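You operate a simulated robot arm through the tools that you are given. There is no shell and no other tool.

You run a simulated robot arm. Do the job below in one go: nothing can be reset, and whatever is moved stays where it is left.

Task
Hang both loose templates on the pegs marked with their size.
Fine: shut the open drawer and lock the red slider with the gauge lever.

The check looks at the end state, three seconds after you hand in, the way a careful person would. Anything else that was tipped, shoved, dropped, spilled or broken makes it a failure.

Robot
A 7-joint arm with a two-finger parallel gripper, fixed in place. Base frame: the origin is at the foot of the arm, x ahead of it, y to its left, z up; the work surface is at about z = 0.86. Lengths are in m, angles in rad, forces in N, time in s.
Its first joint turns from -2.897 to 2.897 rad. Payload 4.4 kg.
The TCP is the grasp point between the finger pads, 0.023 m short of the fingertips. In the tool frame z runs along the fingers and y along their closing line. The gripper opens to 0.094 m. The fingers are 0.038 m wide and 0.01 m thick; the gripper's body (0.054 by 0.096 m) begins 0.039 m behind the TCP.
Orientation is that of the tool frame in the base frame, as a unit quaternion [x, y, z, w]. With the fingers straight down and closing along the base's y, the tool's x points along the base's -x, its y along +y and its z along -z.

Tools
- The arm moves only by the tool move_arm. Its argument "plan" is one flat list of numbers, 7 for each row, row after row: the shift along the tool's x, y, z in units of 30 mm (1.0 is 30 mm), then the turn, a rotation vector about the tool's x, y, z in units of 8 degrees (1.0 is 8 degrees), then the closure, from 0 (fully open) to 1 (shut). In form: [dx, dy, dz, wx, wy, wz, claw, dx, dy, dz, wx, wy, wz, claw, ...]. A call has 1 to 20 rows; each row shifts and turns the commanded pose from where the row before left it, along the tool's axes as they then stand. A call with a number of a shift or a turn outside -1 to 1 is refused whole. Each row takes 0.2 s and may step no farther than 0.05 m and 0.15 rad from the row before; otherwise, or with a gripper value out of range, the whole call is refused. Where a pose cannot be reached the arm comes as near as it can. A force on the tool above 90 N (or 10 N above the force at the start of the call, whichever is more), or a blocked arm, ends the call early, and 0.2 s more pass. Each finger travels about 0.072 m/s and halts on what it meets, pressing with about 30 N; the grip force reading is that of the motor and also rises with nothing between the fingers. The clock runs only during rows and for 0.2 s after the last one: add rows that do not move to give the fingers time. It gives the time, the measured TCP pose, the force on the tool (base axes), the opening and the grip force at its end, in the units of the frame above (readings bear some noise), with the torque about the TCP (base axes, N m) and any sound that the robot's microphone picked up, and new pictures: "show" is both (left out), scene, wrist or none.
- Cameras (640 x 400 px; columns grow to the right, rows downward): "scene" is fixed at [0.4013, 0.6513, 1.5239]; the picture's right is [-0.80, -0.60, 0.00], its down [-0.39, 0.52, -0.76] and it looks along [0.45, -0.61, -0.65] (base axes); focal length 214 px, centre (320, 200). "wrist" rides on the gripper at [0.086, 0.016, -0.075] in the tool frame; the picture's right is [-0.18, 0.98, 0.00], its down [-0.58, -0.11, -0.81] and it looks along [-0.79, -0.15, 0.59] (tool axes); focal length 243 px, centre (320, 200). There is no depth. A picture from a camera that has moved, and an enlarged one, comes with that camera's place and axes in the base frame and with its lens.
- enlarge(camera, box): a new picture of the part [left, top, right, bottom] of that camera's present view, enlarged. It takes no simulated time.
- job_done(): hands the job in; it is judged then, once.

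Places have to be worked out from the pictures, the camera data and where the tool is seen. Open the gripper and draw the arm clear of the work before you hand the job in, unless the task says otherwise.

The tools are called after "Emit:" by a JSON object that holds its "name" and its "arguments". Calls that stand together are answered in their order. move_arm: Moves the arm, as the interface text tells. Its arguments: {"type":"object","properties":{"plan":{"type":"array"},"show":{"type":"string","enum":["both","scene","wrist","none"]}},"required":["plan"]} The other tools are called the same way: enlarge (camera, box) takes an enlarged picture of a part of a camera's view; job_done () hands the job in.

At the start:

```text
t: 0.0
ee_pos: [0.6989, -0.0321, 1.5033]
tool_rot: [0.0, 1.0, 0.0, -0.001]
force: [0.0, -0.2, -0.2]
torque: [-0.02, 0.03, 0.01]
opening: 0.0939
gripper_force: 0.0
```

scene: 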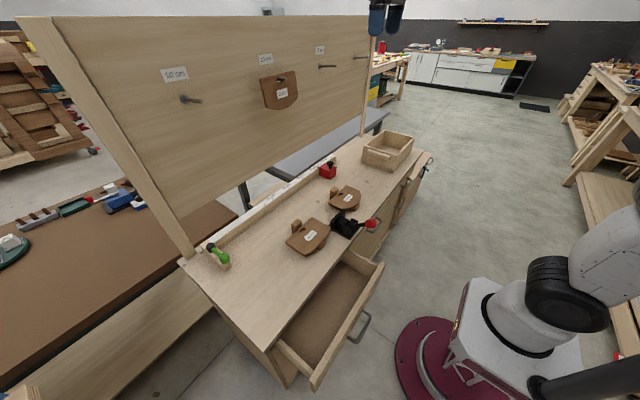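
wrist: 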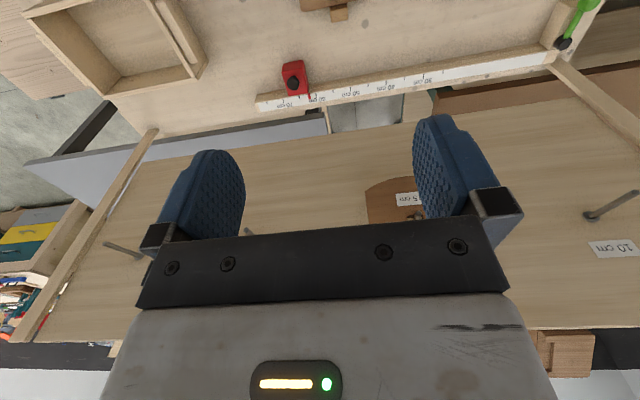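

I start by looking closer at the bench, the pegboard, the slider and the drawer before moving anything.

Emit:
{"name": "enlarge", "arguments": {"camera": "scene", "box": [260, 150, 450, 270]}}

Emit:
{"name": "enlarge", "arguments": {"camera": "scene", "box": [140, 30, 370, 170]}}

Emit:
{"name": "enlarge", "arguments": {"camera": "scene", "box": [180, 220, 400, 400]}}

Emit:
{"name": "enlarge", "arguments": {"camera": "wrist", "box": [240, 0, 640, 240]}}

```text
3.33 times, centred on (355, 210) of scene
camera zoom: at [0.4013, 0.6513, 1.5239], right [-0.8, -0.6, 0.0], down [-0.39, 0.52, -0.76], along [0.45, -0.61, -0.65], focal length 715 px, centre (203, 167)
```

zoom: 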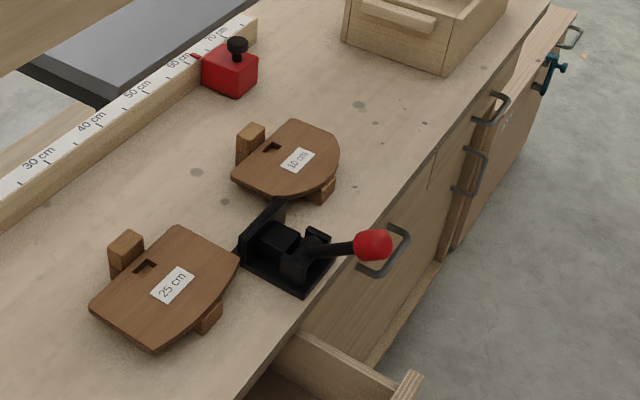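

```text
2.78 times, centred on (255, 100) of scene
camera zoom: at [0.4013, 0.6513, 1.5239], right [-0.8, -0.6, 0.0], down [-0.39, 0.52, -0.76], along [0.45, -0.61, -0.65], focal length 597 px, centre (501, 478)
```

zoom: 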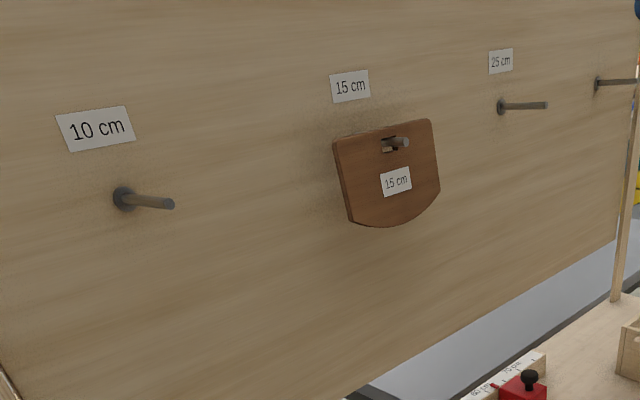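

```text
2.22 times, centred on (290, 310) of scene
camera zoom: at [0.4013, 0.6513, 1.5239], right [-0.8, -0.6, 0.0], down [-0.39, 0.52, -0.76], along [0.45, -0.61, -0.65], focal length 477 px, centre (387, -44)
```

zoom: 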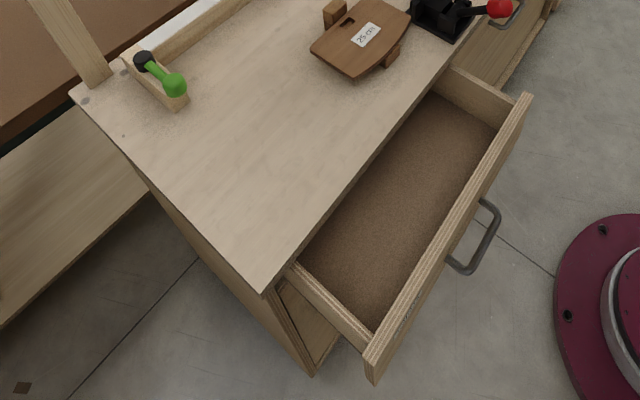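

```text
1.60 times, centred on (440, 120) of wrist
camera zoom: at [0.6129, -0.0175, 1.5767], right [0.18, 0.98, 0.0], down [0.58, -0.11, 0.81], along [0.79, -0.15, -0.59], focal length 388 px, centre (128, 328)
```

zoom: 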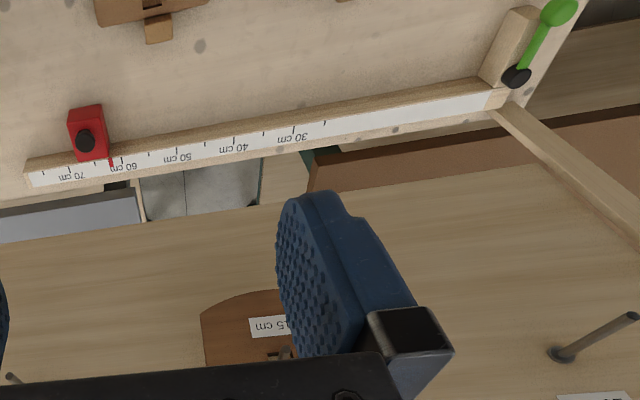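

The templates seem to lie around (0.75, 0.26) and (0.75, -0.01), raised on wooden blocks, and the pegs sit at z≈1.35 on a board at x≈1.06. I move back and down in free air to get a better wrist view of the templates.

Emit:
{"name": "move_arm", "arguments": {"plan": [1, 0.6, 0.4, 0, 0, 0, 0, 1, 0.6, 0.4, 0, 0, 0, 0, 1, 0.6, 0.4, 0, 0, 0, 0, 1, 0.6, 0.4, 0, 0, 0, 0, 1, 0.6, 0.4, 0, 0, 0, 0, 1, 0.6, 0.4, 0, 0, 0, 0, 1, 0.6, 0.4, 0, 0, 0, 0, 1, 0.6, 0.4, 0, 0, 0, 0, 0, 0, 0, 0, 0, 0, 0], "show": "both"}}

```text
t: 2.0
ee_pos: [0.4589, 0.1128, 1.4051]
tool_rot: [0.0, 1.0, 0.0, 0.0]
force: [0.1, -0.1, 0.1]
torque: [0.0, -0.02, 0.03]
opening: 0.0938
gripper_force: 0.1
camera wrist: at [0.3732, 0.1279, 1.481], right [0.18, 0.98, 0.0], down [0.58, -0.11, 0.81], along [0.79, -0.15, -0.59], focal length 243 px, centre (320, 200)
```

scene: 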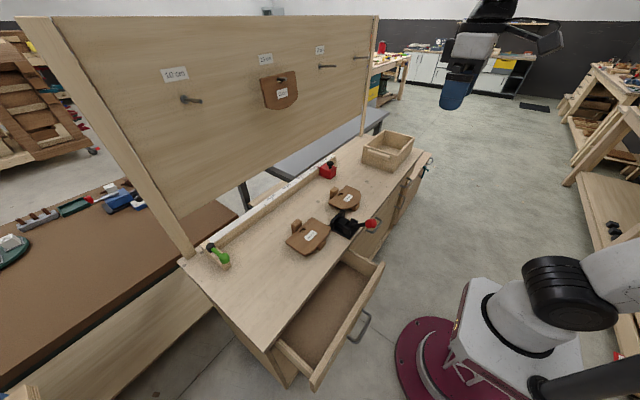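
wrist: 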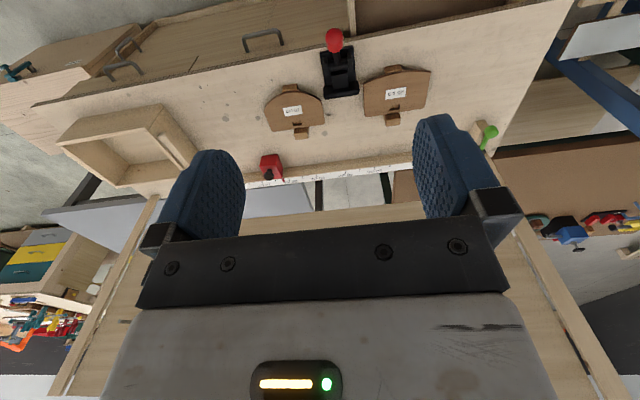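

The wrist now sees both templates and the clamp between them. I enlarge to read their shape and supports.

Emit:
{"name": "enlarge", "arguments": {"camera": "wrist", "box": [240, 20, 460, 160]}}

Emit:
{"name": "enlarge", "arguments": {"camera": "wrist", "box": [0, 0, 260, 200]}}

Emit:
{"name": "enlarge", "arguments": {"camera": "wrist", "box": [420, 60, 560, 180]}}

```text
2.86 times, centred on (350, 90) of wrist
camera zoom: at [0.3732, 0.1279, 1.481], right [0.18, 0.98, 0.0], down [0.58, -0.11, 0.81], along [0.79, -0.15, -0.59], focal length 693 px, centre (234, 514)
```

zoom: 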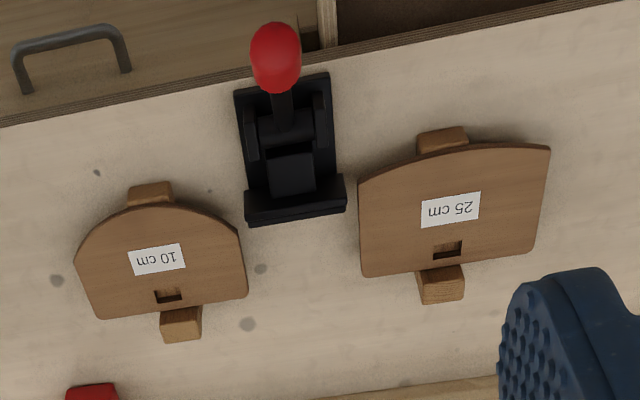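

```text
2.00 times, centred on (130, 100) of wrist
camera zoom: at [0.3732, 0.1279, 1.481], right [0.18, 0.98, 0.0], down [0.58, -0.11, 0.81], along [0.79, -0.15, -0.59], focal length 485 px, centre (700, 400)
```

zoom: 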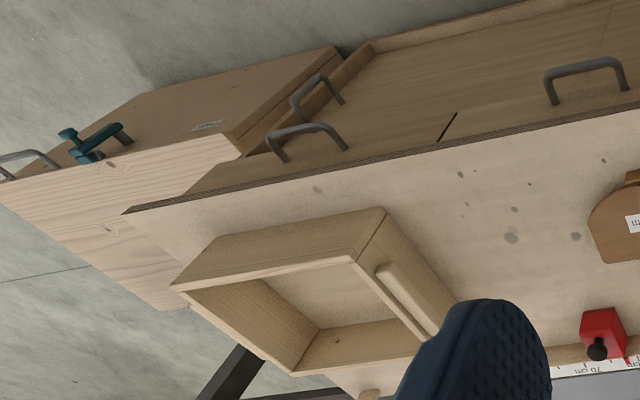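

```text
3.33 times, centred on (490, 120) of wrist
camera zoom: at [0.3732, 0.1279, 1.481], right [0.18, 0.98, 0.0], down [0.58, -0.11, 0.81], along [0.79, -0.15, -0.59], focal length 809 px, centre (-247, 467)
```

zoom: 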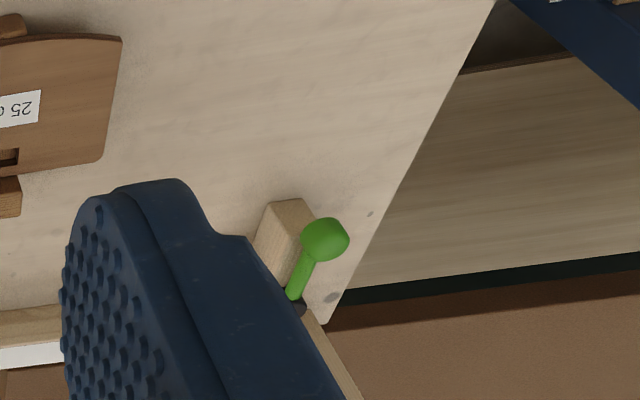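

Both plates look about 0.16 m wide and 0.11 m deep, with the slot on the far side, and each rests on a bar. Next I view the pegs and the hung 15 cm template up close: move toward +y and pitch the tool forward so the wrist camera looks at the board.

Emit:
{"name": "move_arm", "arguments": {"plan": [-0.485, 0.93, -0.136, 0, 0, 0, 0, -0.485, 0.93, -0.136, 0, 0, 0, 0, -0.485, 0.93, -0.136, 0, 0, 0, 0, -0.485, 0.93, -0.136, 0, 0, 0, 0, -0.485, 0.93, -0.136, 0, 0, 0, 0, -0.485, 0.93, -0.136, 0, 0, 0, 0, -0.485, 0.93, -0.136, 0, 0, 0, 0, -0.485, 0.93, -0.136, 0, 0, 0, 0, -0.485, 0.93, -0.136, 0, 0, 0, 0, -0.485, 0.93, -0.136, 0, 0, 0, 0, -0.485, 0.93, -0.136, 0, 0, 0, 0, 0, 0, 0, 0, -0.9, 0, 0, 0, 0, 0, 0, -0.9, 0, 0, 0, 0, 0, 0, -0.9, 0, 0, 0, 0, 0, 0, -0.9, 0, 0, 0, 0, 0, 0, -0.9, 0, 0, 0, 0, 0, 0, 0, 0, 0], "show": "both"}}

```text
t: 5.6
ee_pos: [0.6175, 0.4166, 1.4511]
tool_rot: [0.0, 0.951, 0.0, 0.308]
force: [-0.2, 0.3, -0.4]
torque: [0.03, 0.01, 0.02]
opening: 0.0942
gripper_force: 0.1
camera wrist: at [0.5048, 0.4335, 1.4604], right [0.15, 0.98, 0.11], down [0.0, -0.11, 0.99], along [0.99, -0.15, -0.01], focal length 243 px, centre (320, 200)
```

scene: 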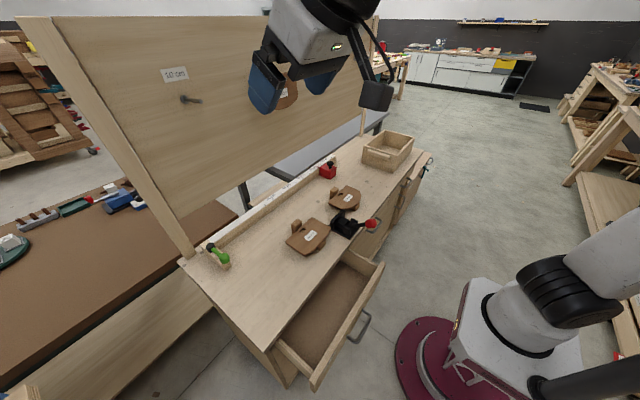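
wrist: 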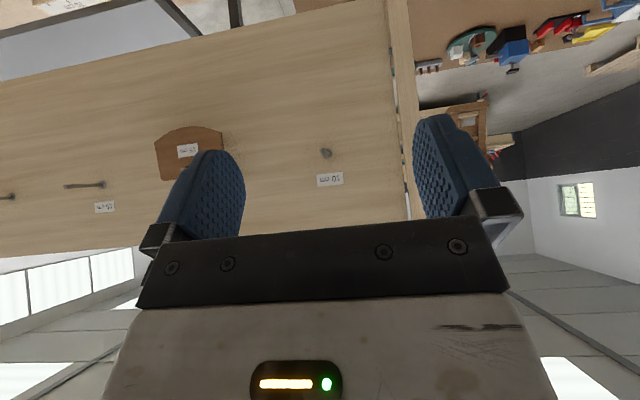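

The camera now looks at the board; I enlarge the 10 cm peg and the hung 15 cm template and the 25 cm peg.

Emit:
{"name": "enlarge", "arguments": {"camera": "wrist", "box": [270, 120, 400, 200]}}

Emit:
{"name": "enlarge", "arguments": {"camera": "wrist", "box": [0, 110, 240, 260]}}

Emit:
{"name": "enlarge", "arguments": {"camera": "scene", "box": [400, 230, 640, 400]}}

```text
4.92 times, centred on (335, 160) of wrist
camera zoom: at [0.5048, 0.4335, 1.4604], right [0.15, 0.98, 0.11], down [0.0, -0.11, 0.99], along [0.99, -0.15, -0.01], focal length 1194 px, centre (246, 397)
```

zoom: 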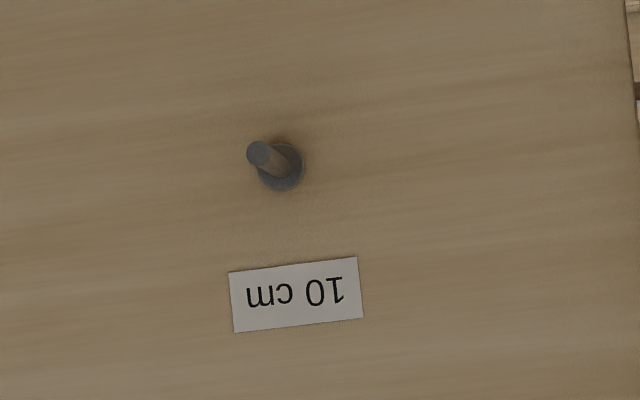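

```text
2.67 times, centred on (120, 185) of wrist
camera zoom: at [0.5048, 0.4335, 1.4604], right [0.15, 0.98, 0.11], down [0.0, -0.11, 0.99], along [0.99, -0.15, -0.01], focal length 647 px, centre (853, 240)
```

zoom: 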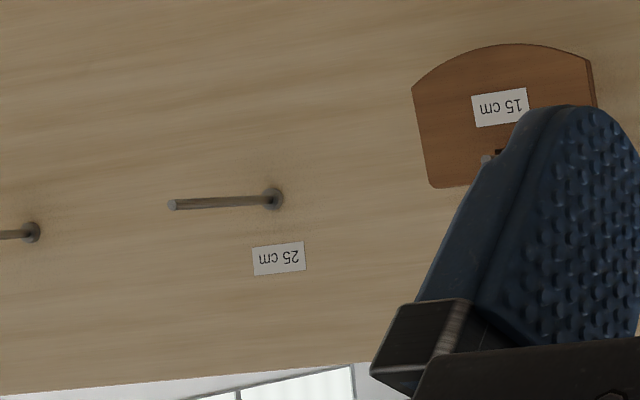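

```text
2.35 times, centred on (520, 315) of scene
camera zoom: at [0.4013, 0.6513, 1.5239], right [-0.8, -0.6, 0.0], down [-0.39, 0.52, -0.76], along [0.45, -0.61, -0.65], focal length 505 px, centre (-151, -71)
```

zoom: 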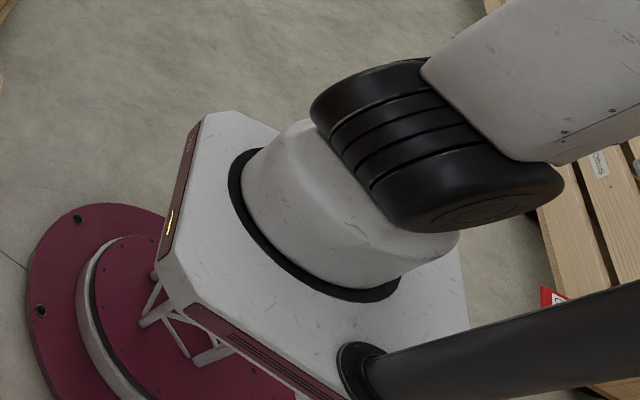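

The 10 cm peg runs from about (1.05, 0.379, 1.348) to its tip at (0.967, 0.380, 1.361), about 10 mm thick and tilted slightly upward; the 25 cm peg is at y≈-0.22. I now go back to look at the open drawer front from above.

Emit:
{"name": "move_arm", "arguments": {"plan": [0, 0, 0, 0, 0.9, 0, 0, 0, 0, 0, 0, 0.9, 0, 0, 0, 0, 0, 0, 0.9, 0, 0, 0, 0, 0, 0, 0.9, 0, 0, 0, 0, 0, 0, 0.9, 0, 0, 0.88, -0.158, 0.7, 0, 0, 0, 0, 0.88, -0.158, 0.7, 0, 0, 0, 0, 0.88, -0.158, 0.7, 0, 0, 0, 0, 0.88, -0.158, 0.7, 0, 0, 0, 0, 0.88, -0.158, 0.7, 0, 0, 0, 0, 0.88, -0.158, 0.7, 0, 0, 0, 0, 0.88, -0.158, 0.7, 0, 0, 0, 0, 0.88, -0.158, 0.7, 0, 0, 0, 0, 0.88, -0.158, 0.7, 0, 0, 0, 0, 0.88, -0.158, 0.7, 0, 0, 0, 0, 0.88, -0.158, 0.7, 0, 0, 0, 0, 0.88, -0.158, 0.7, 0, 0, 0, 0, 0, 0, 0, 0, 0, 0, 0], "show": "both"}}

```text
t: 9.4
ee_pos: [0.3018, 0.3617, 1.2001]
tool_rot: [0.0, 1.0, -0.001, 0.0]
force: [0.0, -1.2, 1.0]
torque: [0.0, -0.02, 0.02]
opening: 0.0941
gripper_force: 0.1
camera wrist: at [0.2155, 0.3775, 1.274], right [0.18, 0.98, 0.0], down [0.58, -0.11, 0.81], along [0.79, -0.15, -0.59], focal length 243 px, centre (320, 200)
```

scene: 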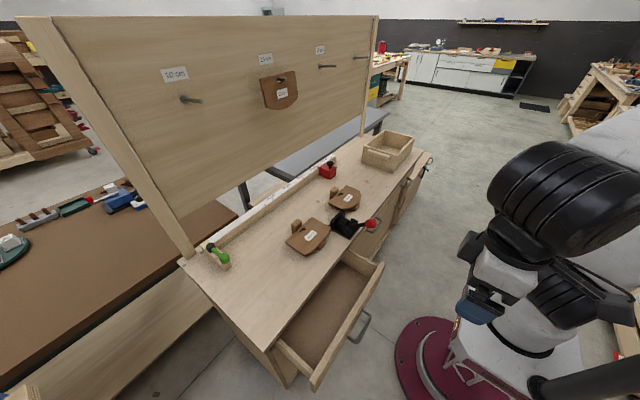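
wrist: 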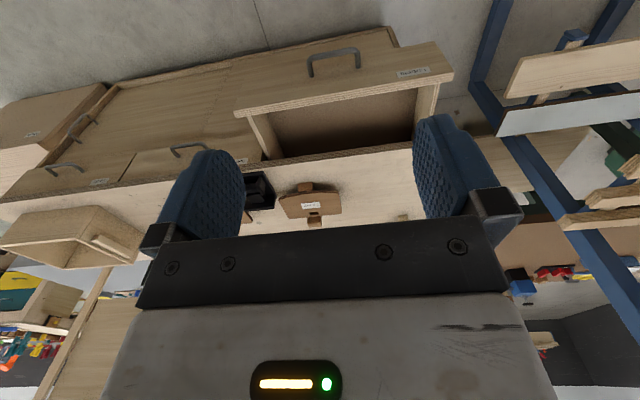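

Emit:
{"name": "enlarge", "arguments": {"camera": "wrist", "box": [200, 10, 480, 190]}}

Emit:
{"name": "enlarge", "arguments": {"camera": "wrist", "box": [0, 60, 240, 210]}}

```text
2.22 times, centred on (340, 100) of wrist
camera zoom: at [0.2155, 0.3775, 1.274], right [0.18, 0.98, 0.0], down [0.58, -0.11, 0.81], along [0.79, -0.15, -0.59], focal length 539 px, centre (276, 422)
```

zoom: 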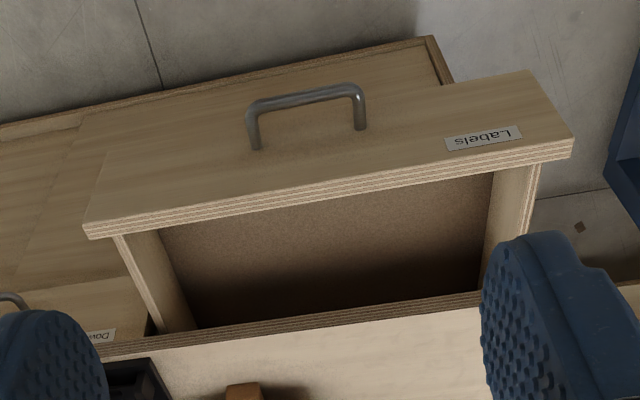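

```text
2.67 times, centred on (120, 135) of wrist
camera zoom: at [0.2155, 0.3775, 1.274], right [0.18, 0.98, 0.0], down [0.58, -0.11, 0.81], along [0.79, -0.15, -0.59], focal length 647 px, centre (853, 373)
```

zoom: 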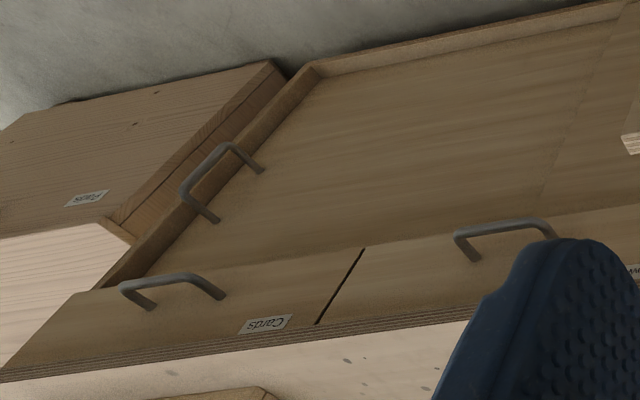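

The drawer front is at x≈0.474, y 0.15–0.58, with its handle at z≈0.747. I'll pitch the tool 45° forward with closed fingers and come down in front of the face, above the handle level, before pushing.

Emit:
{"name": "move_arm", "arguments": {"plan": [0, 0, 0, 0, -0.9375, 0, 1, 0, 0, 0, 0, -0.9375, 0, 1, 0, 0, 0, 0, -0.9375, 0, 1, 0, 0, 0, 0, -0.9375, 0, 1, 0, 0, 0, 0, -0.9375, 0, 1, 0, 0, 0, 0, -0.9375, 0, 1, 0.609, 0.004, 0.943, 0, 0, 0, 1, 0.609, 0.004, 0.943, 0, 0, 0, 1, 0.609, 0.004, 0.943, 0, 0, 0, 1, 0.609, 0.004, 0.943, 0, 0, 0, 1, 0.609, 0.004, 0.943, 0, 0, 0, 1, 0.609, 0.004, 0.943, 0, 0, 0, 1, 0.609, 0.004, 0.943, 0, 0, 0, 1, 0.609, 0.004, 0.943, 0, 0, 0, 1, 0.609, 0.004, 0.943, 0, 0, 0, 1, 0.609, 0.004, 0.943, 0, 0, 0, 1, 0.609, 0.004, 0.943, 0, 0, 0, 1, 0, 0, 0, 0, 0, 0, 1], "show": "both"}}

```text
t: 13.2
ee_pos: [0.3799, 0.363, 0.8374]
tool_rot: [0.0, 0.924, 0.0, 0.383]
force: [0.7, 0.6, 0.3]
torque: [0.0, -0.02, 0.0]
opening: 0.0
gripper_force: 29.8
camera wrist: at [0.2661, 0.3778, 0.8279], right [0.13, 0.98, 0.13], down [-0.16, -0.11, 0.98], along [0.98, -0.15, 0.14], focal length 243 px, centre (320, 200)
```

scene: 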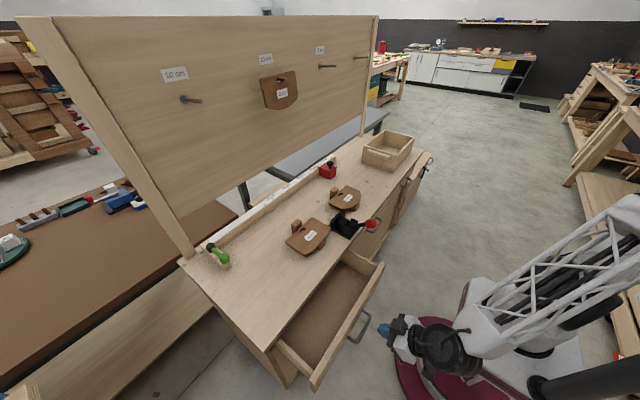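
wrist: 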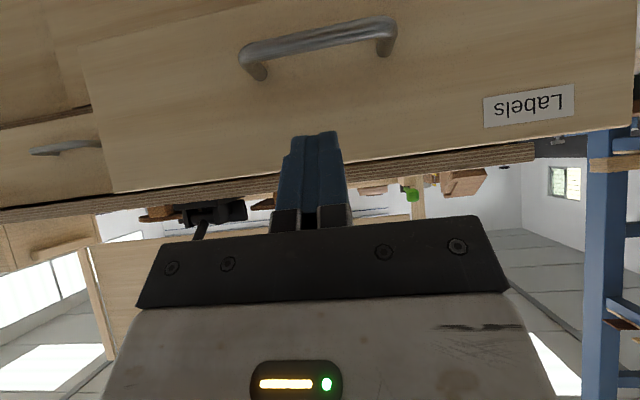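

The fingertips are in front of the drawer face, between the handle and the top edge. I lower 35 mm and push forward in +x.

Emit:
{"name": "move_arm", "arguments": {"plan": [0.825, 0, 0.825, 0, 0, 0, 1, -0.471, 0, 0.471, 0, 0, 0, 1, -0.471, 0, 0.471, 0, 0, 0, 1, -0.471, 0, 0.471, 0, 0, 0, 1, -0.471, 0, 0.471, 0, 0, 0, 1, -0.471, 0, 0.471, 0, 0, 0, 1, -0.471, 0, 0.471, 0, 0, 0, 1, -0.471, 0, 0.471, 0, 0, 0, 1, -0.471, 0, 0.471, 0, 0, 0, 1, 0, 0, 0, 0, 0, 0, 1], "show": "both"}}

```text
t: 15.4
ee_pos: [0.5399, 0.3626, 0.8025]
tool_rot: [-0.001, 0.924, 0.0, 0.383]
force: [0.1, 0.5, -0.1]
torque: [0.0, -0.03, -0.02]
opening: 0.0001
gripper_force: 29.9
camera wrist: at [0.4259, 0.3778, 0.7934], right [0.13, 0.98, 0.13], down [-0.16, -0.11, 0.98], along [0.98, -0.15, 0.14], focal length 243 px, centre (320, 200)
```

scene: 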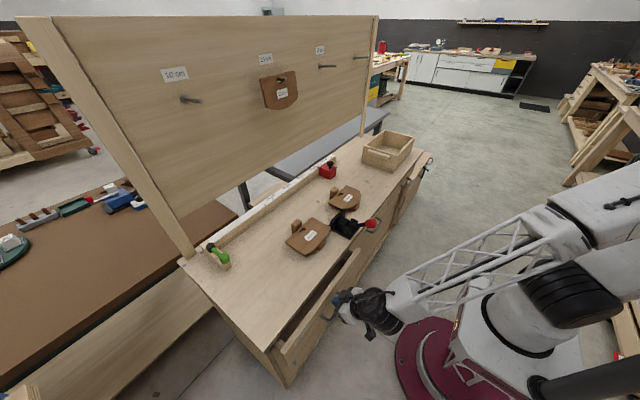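
wrist: 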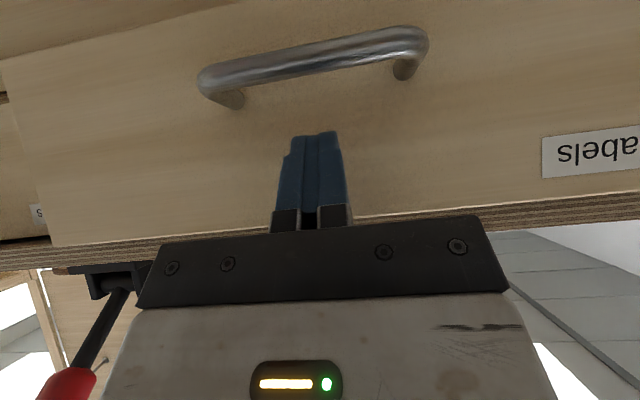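

The drawer is sliding in with little resistance. I continue pushing until it stops.

Emit:
{"name": "move_arm", "arguments": {"plan": [-0.353, 0, 0.353, 0, 0, 0, 1, -0.353, 0, 0.353, 0, 0, 0, 1, -0.236, 0, 0.236, 0, 0, 0, 1, -0.236, 0, 0.236, 0, 0, 0, 1, 0, 0, 0, 0, 0, 0, 1], "show": "both"}}

```text
t: 16.6
ee_pos: [0.5886, 0.3623, 0.8022]
tool_rot: [0.001, 0.924, 0.0, 0.383]
force: [-0.5, 0.4, -0.2]
torque: [0.01, 0.01, 0.02]
opening: 0.0003
gripper_force: 30.2
camera wrist: at [0.4758, 0.3781, 0.7936], right [0.13, 0.98, 0.13], down [-0.16, -0.11, 0.98], along [0.98, -0.15, 0.14], focal length 243 px, centre (320, 200)
```

scene: 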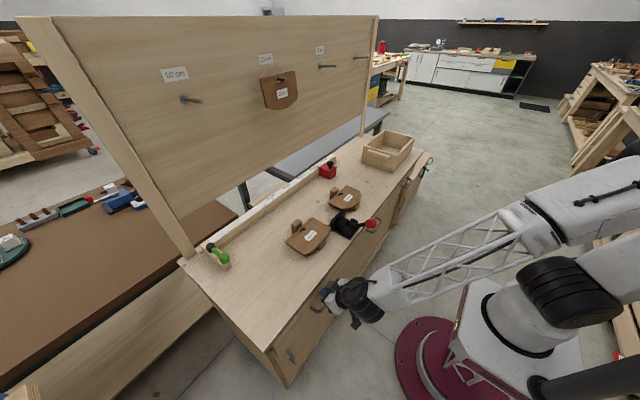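
wrist: 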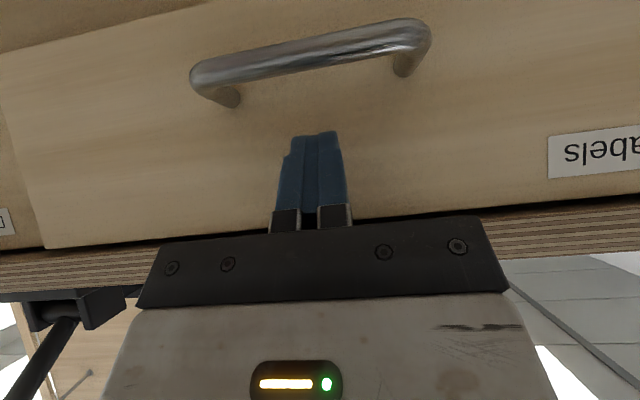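

The drawer front is nearly flush with its neighbour; I push a bit more in small steps until a stop force shows.

Emit:
{"name": "move_arm", "arguments": {"plan": [-0.12, 0, 0.12, 0, 0, 0, 1, -0.12, 0, 0.12, 0, 0, 0, 1, -0.12, 0, 0.12, 0, 0, 0, 1, -0.12, 0, 0.12, 0, 0, 0, 1, 0, 0, 0, 0, 0, 0, 1], "show": "both"}}

Emit:
{"name": "enlarge", "arguments": {"camera": "scene", "box": [230, 200, 430, 400]}}

```text
t: 17.5
ee_pos: [0.6021, 0.3632, 0.8004]
tool_rot: [-0.001, 0.924, 0.0, 0.381]
force: [-26.3, 3.5, 5.4]
torque: [0.08, -0.14, 0.05]
opening: 0.0001
gripper_force: 30.0
stopped in row 4: the force on the tool passed its limit at 116 N (the readings are from after the stop); the commanded pose is now the measured one
camera wrist: at [0.4891, 0.3785, 0.7916], right [0.13, 0.98, 0.13], down [-0.16, -0.11, 0.98], along [0.98, -0.15, 0.14], focal length 243 px, centre (320, 200)
```

scene: 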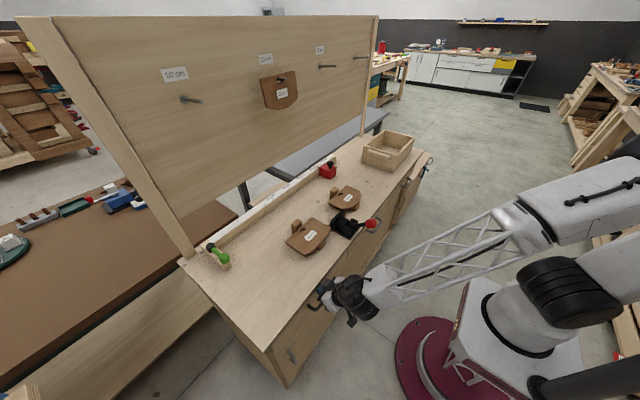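
wrist: 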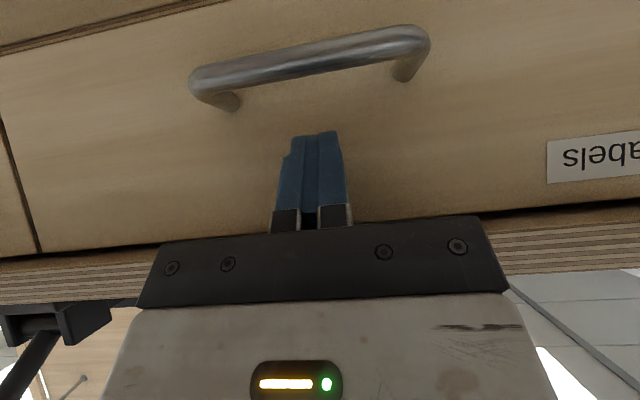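

```text
2.00 times, centred on (330, 300) of scene
camera zoom: at [0.4013, 0.6513, 1.5239], right [-0.8, -0.6, 0.0], down [-0.39, 0.52, -0.76], along [0.45, -0.61, -0.65], focal length 429 px, centre (300, 0)
```

zoom: 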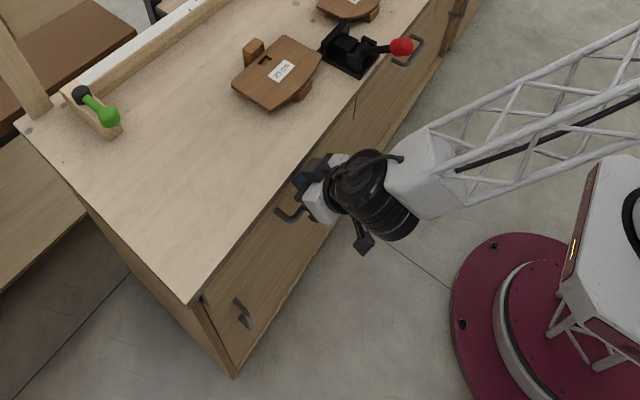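

The drawer hit its stop and sits flush with its neighbour. I back off and rise to look at the templates from a low angle to measure their height off the bench.

Emit:
{"name": "move_arm", "arguments": {"plan": [0.943, 0, -0.943, 0, 0, 0, 1, 0.943, 0, -0.943, 0, 0, 0, 1, 0.943, 0, -0.943, 0, 0, 0, 1, -0.84, -0.4, -0.84, 0, 0, 0, 0, -0.84, -0.4, -0.84, 0, 0, 0, 0, -0.84, -0.4, -0.84, 0, 0, 0, 0, -0.84, -0.4, -0.84, 0, 0, 0, 0, -0.84, -0.4, -0.84, 0, 0, 0, 0, -0.84, -0.4, -0.84, 0, 0, 0, 0, -0.84, -0.4, -0.84, 0, 0, 0, 0, 0, 0, 0, 0, 0, 0, 0], "show": "both"}}

Emit:
{"name": "enlarge", "arguments": {"camera": "wrist", "box": [150, 20, 470, 180]}}

```text
t: 19.9
ee_pos: [0.4832, 0.2792, 1.0505]
tool_rot: [-0.001, 0.924, 0.0, 0.382]
force: [-0.9, 0.0, -0.3]
torque: [0.01, 0.01, -0.04]
opening: 0.0942
gripper_force: 0.0
camera wrist: at [0.3703, 0.2936, 1.0421], right [0.13, 0.98, 0.13], down [-0.16, -0.11, 0.98], along [0.98, -0.15, 0.14], focal length 243 px, centre (320, 200)
```

scene: 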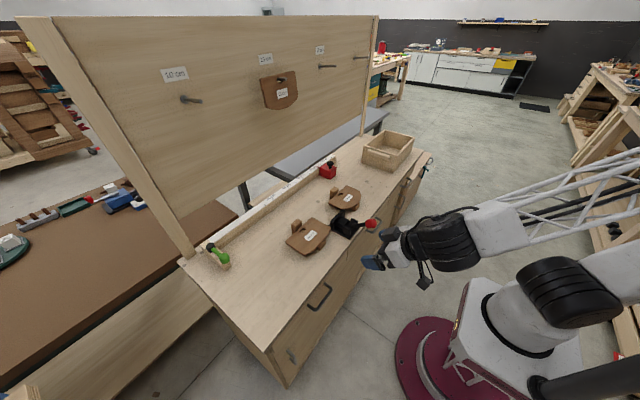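
wrist: 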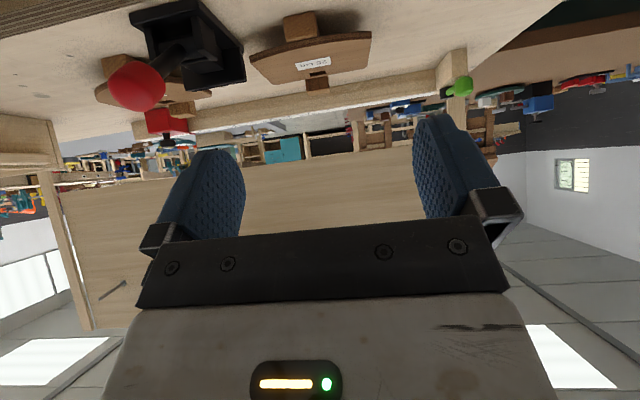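

```text
2.00 times, centred on (310, 100) of wrist
camera zoom: at [0.3703, 0.2936, 1.0421], right [0.13, 0.98, 0.13], down [-0.16, -0.11, 0.98], along [0.98, -0.15, 0.14], focal length 485 px, centre (340, 400)
```

zoom: 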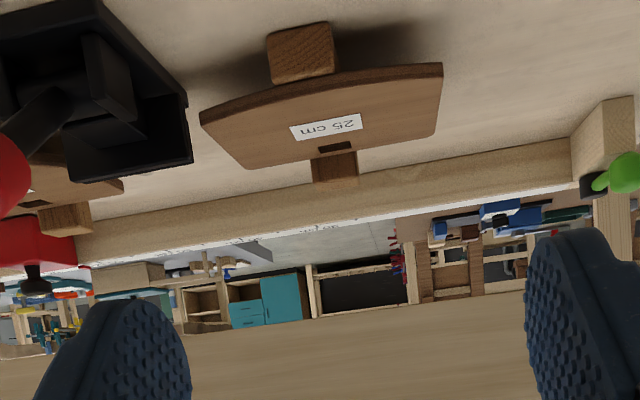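

The drawer is closed. The bar is about 27 mm tall, so the plates lie at z≈0.887–0.896 with free overhang. My plan is to grip each plate at a near corner (closing line vertical, tool tilted), then pitch it upright to hang it. I'll first rehearse the orientations in free air, starting by going back to tool-down and moving right.

Emit:
{"name": "move_arm", "arguments": {"plan": [0, 0, 0, 0, 0.9375, 0, 0, 0, 0, 0, 0, 0.9375, 0, 0, 0, 0, 0, 0, 0.9375, 0, 0, 0, 0, 0, 0, 0.9375, 0, 0, 0, 0, 0, 0, 0.9375, 0, 0, 0, 0, 0, 0, 0.9375, 0, 0, -0.128, -0.974, -0.385, 0, 0, 0, 0, -0.128, -0.974, -0.385, 0, 0, 0, 0, -0.128, -0.974, -0.385, 0, 0, 0, 0, -0.128, -0.974, -0.385, 0, 0, 0, 0, -0.128, -0.974, -0.385, 0, 0, 0, 0, -0.128, -0.974, -0.385, 0, 0, 0, 0, -0.128, -0.974, -0.385, 0, 0, 0, 0, -0.128, -0.974, -0.385, 0, 0, 0, 0, -0.128, -0.974, -0.385, 0, 0, 0, 0, -0.128, -0.974, -0.385, 0, 0, 0, 0, -0.128, -0.974, -0.385, 0, 0, 0, 0, -0.128, -0.974, -0.385, 0, 0, 0, 0, -0.128, -0.974, -0.385, 0, 0, 0, 0], "show": "scene"}}

```text
t: 23.9
ee_pos: [0.534, -0.102, 1.202]
tool_rot: [-0.001, 1.0, -0.001, -0.001]
force: [0.5, 0.8, 0.2]
torque: [-0.01, -0.01, -0.01]
opening: 0.094
gripper_force: 0.0
```

scene: 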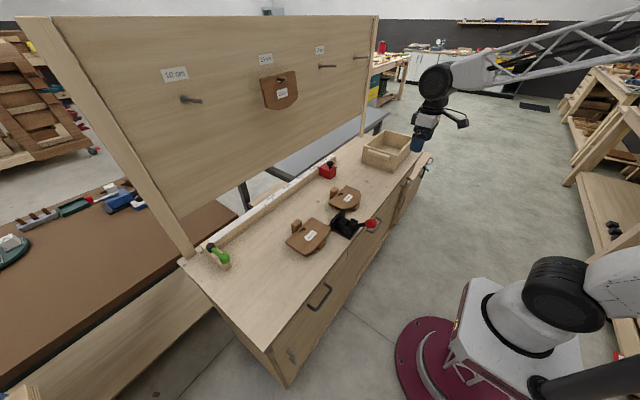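

Now at tool-down over (0.53, -0.10, 1.20). I rehearse rolling the tool to point sideways (+y, 23° down) and then yawing it to a 45° diagonal.

Emit:
{"name": "move_arm", "arguments": {"plan": [0, 0, 0, -0.93, 0, 0, 0, 0, 0, 0, -0.93, 0, 0, 0, 0, 0, 0, -0.93, 0, 0, 0, 0, 0, 0, -0.93, 0, 0, 0, 0, 0, 0, -0.93, 0, 0, 0, 0, 0, 0, -0.93, 0, 0, 0, 0, 0, 0, -0.93, 0, 0, 0, 0, 0, 0, -0.93, 0, 0, 0, 0, 0, 0, -0.93, 0, 0, 0, 0, 0, 0, 0, -0.863, 0.366, 0, 0, 0, 0, 0, -0.863, 0.366, 0, 0, 0, 0, 0, -0.863, 0.366, 0, 0, 0, 0, 0, -0.863, 0.366, 0, 0, 0, 0, 0, -0.863, 0.366, 0, 0, 0, 0, 0, -0.863, 0.366, 0, 0, 0, 0, 0, 0, 0, 0], "show": "both"}}

```text
t: 27.3
ee_pos: [0.5347, -0.0999, 1.2016]
tool_rot: [0.32, 0.771, 0.509, 0.21]
force: [0.7, 0.1, 0.4]
torque: [0.02, -0.01, 0.01]
opening: 0.0941
gripper_force: 0.1
camera wrist: at [0.4299, -0.084, 1.2454], right [0.4, 0.14, 0.9], down [-0.14, -0.97, 0.22], along [0.9, -0.22, -0.37], focal length 243 px, centre (320, 200)
```

scene: 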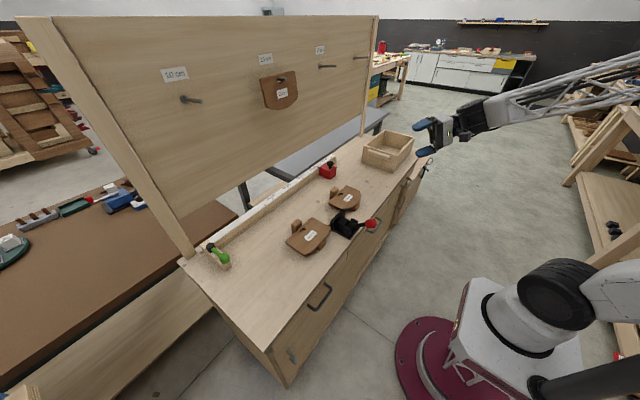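
wrist: 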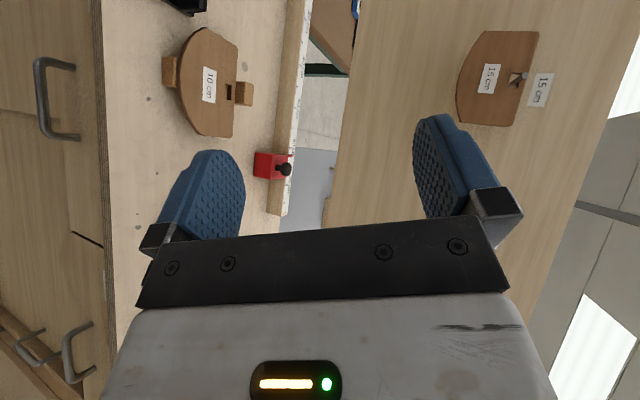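

Orientation reached exactly. Now I rehearse the un-tilt and the 70° pitch-up toward the hanging orientation in free air around (0.65, 0.10, 1.25).

Emit:
{"name": "move_arm", "arguments": {"plan": [0.25, 0.554, 0.773, 0, 0, 0, 0, 0.25, 0.554, 0.773, 0, 0, 0, 0, 0.25, 0.554, 0.773, 0, 0, 0, 0, 0.25, 0.554, 0.773, 0, 0, 0, 0, 0.25, 0.554, 0.773, 0, 0, 0, 0, 0.25, 0.554, 0.773, 0, 0, 0, 0, 0.25, 0.554, 0.773, 0, 0, 0, 0, 0.25, 0.554, 0.773, 0, 0, 0, 0, 0, 0, 0, -0.967, 0, 0, 0, 0, 0, 0, -0.967, 0, 0, 0, 0, 0, 0, -0.967, 0, 0, 0, 0, 0, 0, -0.6875, 0, -0.6875, 0, 0, 0, 0, -0.6875, 0, -0.6875, 0, 0, 0, 0, -0.6875, 0, -0.6875, 0, 0, 0, 0, -0.6875, 0, -0.6875, 0, 0, 0, 0, -0.6875, 0, -0.6875, 0, 0, 0, 0, -0.6875, 0, -0.6875, 0, 0, 0, 0, -0.6875, 0, -0.6875, 0, 0, 0, 0, -0.6875, 0, -0.6875, 0, 0, 0, 0, -0.6875, 0, -0.6875, 0], "show": "both"}}

```text
t: 31.5
ee_pos: [0.6491, 0.0989, 1.2512]
tool_rot: [-0.153, 0.379, 0.69, 0.597]
force: [-0.8, 0.3, 0.2]
torque: [0.0, -0.01, 0.02]
opening: 0.094
gripper_force: 0.1
camera wrist: at [0.5957, 0.1075, 1.1487], right [-0.88, -0.13, 0.46], down [0.05, -0.98, -0.19], along [0.47, -0.14, 0.87], focal length 243 px, centre (320, 200)
```

scene: 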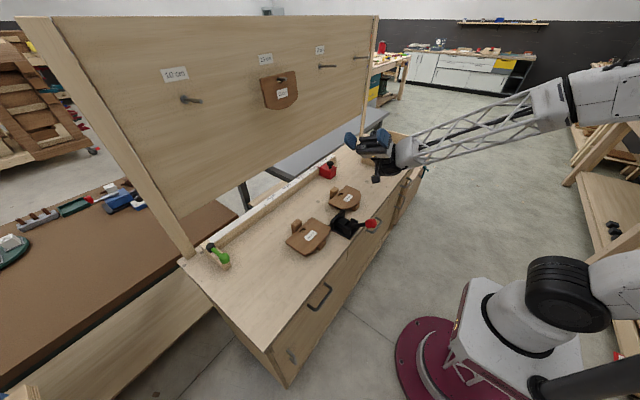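
wrist: 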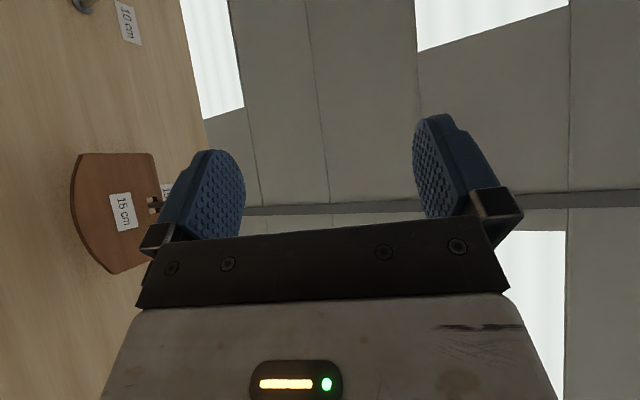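

Hanging orientation reached exactly (tool diagonal-up toward +y, lean 20°). Now I test the reach toward the 10 cm peg, staying below it, with fingers partly closed.

Emit:
{"name": "move_arm", "arguments": {"plan": [0.157, -0.712, 0.678, 0, 0, 0, 0.7, 0.157, -0.712, 0.678, 0, 0, 0, 0.7, 0.157, -0.712, 0.678, 0, 0, 0, 0.7, 0.157, -0.712, 0.678, 0, 0, 0, 0.7, 0.157, -0.712, 0.678, 0, 0, 0, 0.7, 0.157, -0.712, 0.678, 0, 0, 0, 0.7, 0.157, -0.712, 0.678, 0, 0, 0, 0.7, 0.157, -0.712, 0.678, 0, 0, 0, 0.7, 0.157, -0.712, 0.678, 0, 0, 0, 0.7, 0.157, -0.712, 0.678, 0, 0, 0, 0.7, 0.157, -0.712, 0.678, 0, 0, 0, 0.7, 0, 0, 0, 0, 0, 0, 0.7], "show": "both"}}

```text
t: 34.1
ee_pos: [0.9115, 0.2943, 1.2837]
tool_rot: [-0.153, 0.379, 0.691, 0.596]
force: [0.0, 0.3, 0.0]
torque: [-0.01, -0.02, -0.03]
opening: 0.0281
gripper_force: 0.1
camera wrist: at [0.858, 0.3023, 1.1827], right [-0.88, -0.13, 0.46], down [0.05, -0.98, -0.19], along [0.47, -0.14, 0.87], focal length 243 px, centre (320, 200)
```

scene: 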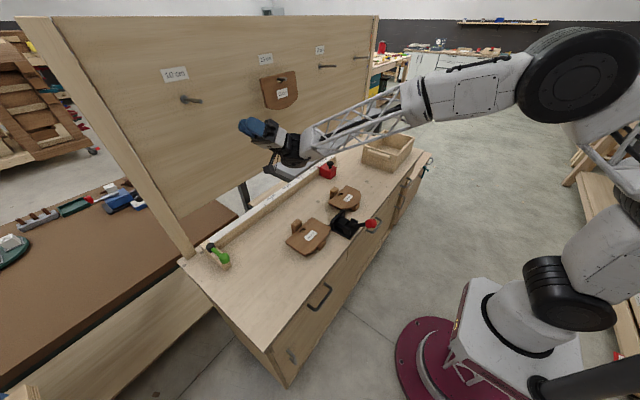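
wrist: 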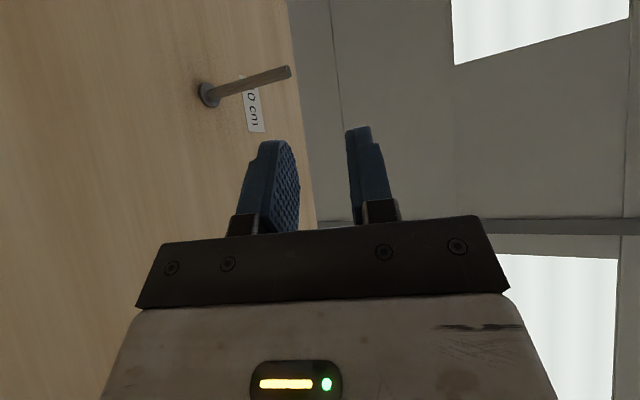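

The arm reaches the region and the wrist camera sees the peg clearly (tip ≈ (0.968, 0.380, 1.362)). I extend another 7 cm toward the board below the peg to verify the full reach.

Emit:
{"name": "move_arm", "arguments": {"plan": [0.05, -0.713, 0.5, 0, 0, 0, 0.7, 0.05, -0.713, 0.5, 0, 0, 0, 0.7, 0.05, -0.713, 0.5, 0, 0, 0, 0.7, 0, 0, 0, 0, 0, 0, 0.7], "show": "both"}}

Emit:
{"name": "enlarge", "arguments": {"camera": "wrist", "box": [120, 0, 360, 150]}}

```text
t: 35.1
ee_pos: [0.9829, 0.3299, 1.2889]
tool_rot: [-0.153, 0.379, 0.691, 0.596]
force: [-0.1, -0.2, 0.4]
torque: [-0.02, 0.02, -0.03]
opening: 0.028
gripper_force: 0.1
camera wrist: at [0.9283, 0.3372, 1.1875], right [-0.88, -0.13, 0.46], down [0.05, -0.98, -0.19], along [0.47, -0.14, 0.87], focal length 243 px, centre (320, 200)
```

scene: 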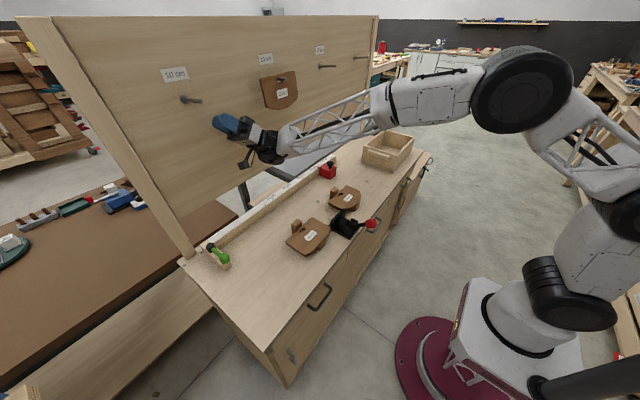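
wrist: 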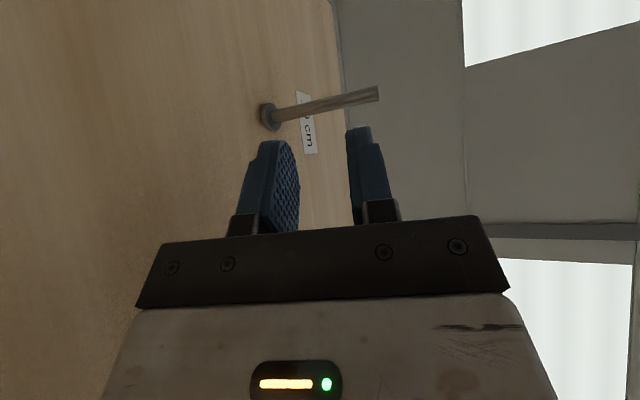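

```text
2.67 times, centred on (240, 75) of wrist
camera zoom: at [0.9283, 0.3372, 1.1875], right [-0.88, -0.13, 0.46], down [0.05, -0.98, -0.19], along [0.47, -0.14, 0.87], focal length 647 px, centre (533, 533)
```

zoom: 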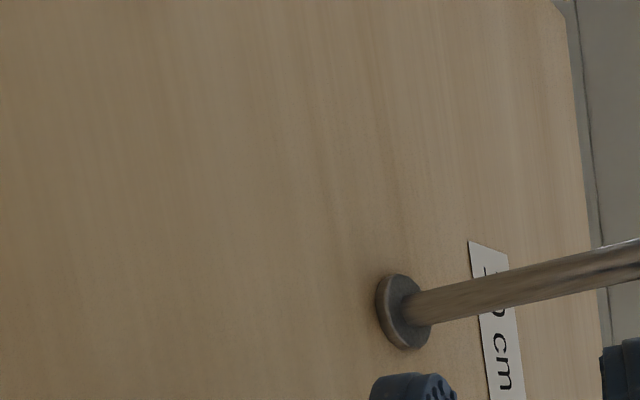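

Full reach is confirmed with exact orientation at (0.983, 0.330, 1.289). I retreat along the same line and undo the pitch-up rotation.

Emit:
{"name": "move_arm", "arguments": {"plan": [-0.136, 0.717, -0.641, 0, 0, 0, 0.63, -0.136, 0.717, -0.641, 0, 0, 0, 0.63, -0.136, 0.717, -0.641, 0, 0, 0, 0.63, -0.136, 0.717, -0.641, 0, 0, 0, 0.63, -0.136, 0.717, -0.641, 0, 0, 0, 0.63, -0.136, 0.717, -0.641, 0, 0, 0, 0.63, -0.136, 0.717, -0.641, 0, 0, 0, 0.63, -0.136, 0.717, -0.641, 0, 0, 0, 0.63, -0.136, 0.717, -0.641, 0, 0, 0, 0.63, -0.136, 0.717, -0.641, 0, 0, 0, 0.63, -0.136, 0.717, -0.641, 0, 0, 0, 0.63, -0.136, 0.717, -0.641, 0, 0, 0, 0.63, -0.136, 0.717, -0.641, 0, 0, 0, 0.63, -0.136, 0.717, -0.641, 0, 0, 0, 0.63, 0, 0, 0, 0.6875, 0, 0.6875, 0.63, 0, 0, 0, 0.6875, 0, 0.6875, 0.63, 0, 0, 0, 0.6875, 0, 0.6875, 0.63, 0, 0, 0, 0.6875, 0, 0.6875, 0.63, 0, 0, 0, 0.6875, 0, 0.6875, 0.63, 0, 0, 0, 0.6875, 0, 0.6875, 0.63], "show": "scene"}}

```text
t: 39.3
ee_pos: [0.6489, 0.0978, 1.2503]
tool_rot: [0.133, 0.584, 0.696, 0.396]
force: [-0.4, -0.6, 0.5]
torque: [-0.02, 0.0, 0.0]
opening: 0.0347
gripper_force: 0.0
```

scene: 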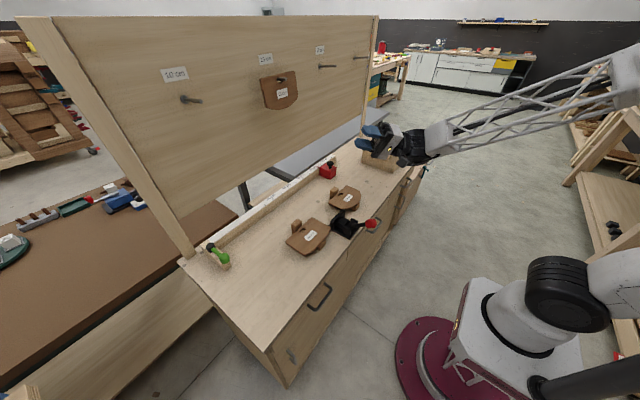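

Continuing: finish the rotation back to the table grip orientation and move to a pre-grasp point above the near right corner of the 10 cm template.

Emit:
{"name": "move_arm", "arguments": {"plan": [0, 0, 0, 0.6875, 0, 0.6875, 0.63, 0, 0, 0, 0.6875, 0, 0.6875, 0.63, 0, 0, 0, 0.6875, 0, 0.6875, 0.63, 0, 0, 0, 0.967, 0, 0, 0.63, 0, 0, 0, 0.967, 0, 0, 0.63, 0, 0, 0, 0.967, 0, 0, 0.63, -0.51, -0.789, -0.307, 0, 0, 0, 0.63, -0.51, -0.789, -0.307, 0, 0, 0, 0.63, -0.51, -0.789, -0.307, 0, 0, 0, 0.63, -0.51, -0.789, -0.307, 0, 0, 0, 0.63, -0.51, -0.789, -0.307, 0, 0, 0, 0.63, -0.51, -0.789, -0.307, 0, 0, 0, 0.63, -0.51, -0.789, -0.307, 0, 0, 0, 0.63, -0.51, -0.789, -0.307, 0, 0, 0, 0.63, -0.51, -0.789, -0.307, 0, 0, 0, 0.63, -0.51, -0.789, -0.307, 0, 0, 0, 0.63, -0.51, -0.789, -0.307, 0, 0, 0, 0.63, 0, 0, 0, 0, 0, 0, 0.63], "show": "both"}}

Emit:
{"name": "enlarge", "arguments": {"camera": "wrist", "box": [140, 0, 400, 160]}}

```text
t: 43.1
ee_pos: [0.6285, -0.16, 1.0519]
tool_rot: [0.319, 0.771, 0.509, 0.21]
force: [-0.1, -0.3, -0.3]
torque: [0.01, 0.02, 0.01]
opening: 0.035
gripper_force: 0.0
camera wrist: at [0.524, -0.1429, 1.0955], right [0.4, 0.14, 0.9], down [-0.14, -0.97, 0.22], along [0.9, -0.22, -0.37], focal length 243 px, centre (320, 200)
```

scene: 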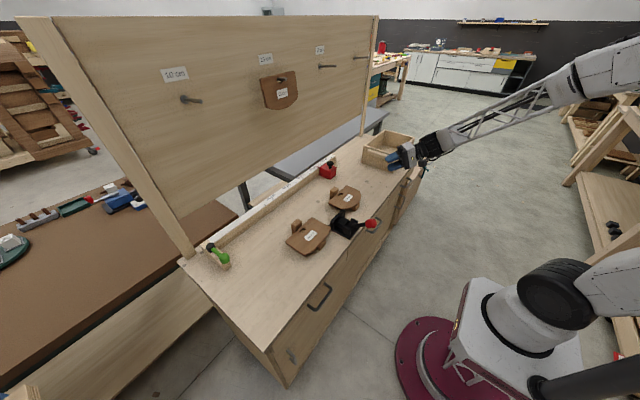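
wrist: 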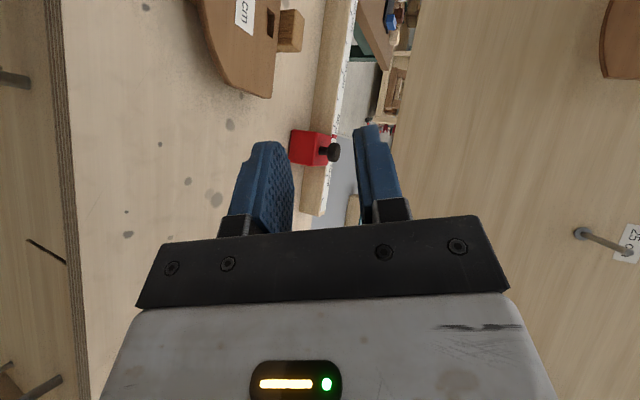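

```text
2.46 times, centred on (270, 80) of wrist
camera zoom: at [0.524, -0.1429, 1.0955], right [0.4, 0.14, 0.9], down [-0.14, -0.97, 0.22], along [0.9, -0.22, -0.37], focal length 597 px, centre (443, 495)
```

zoom: 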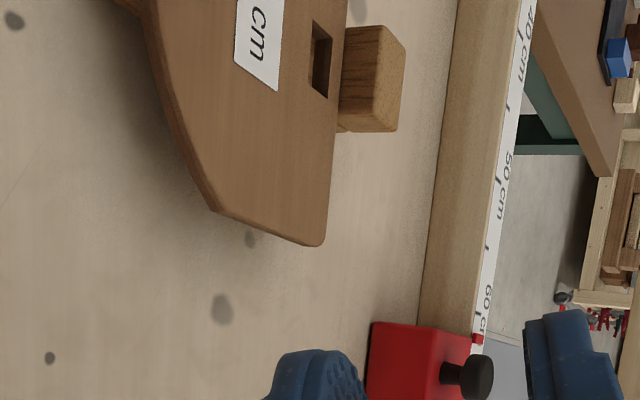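

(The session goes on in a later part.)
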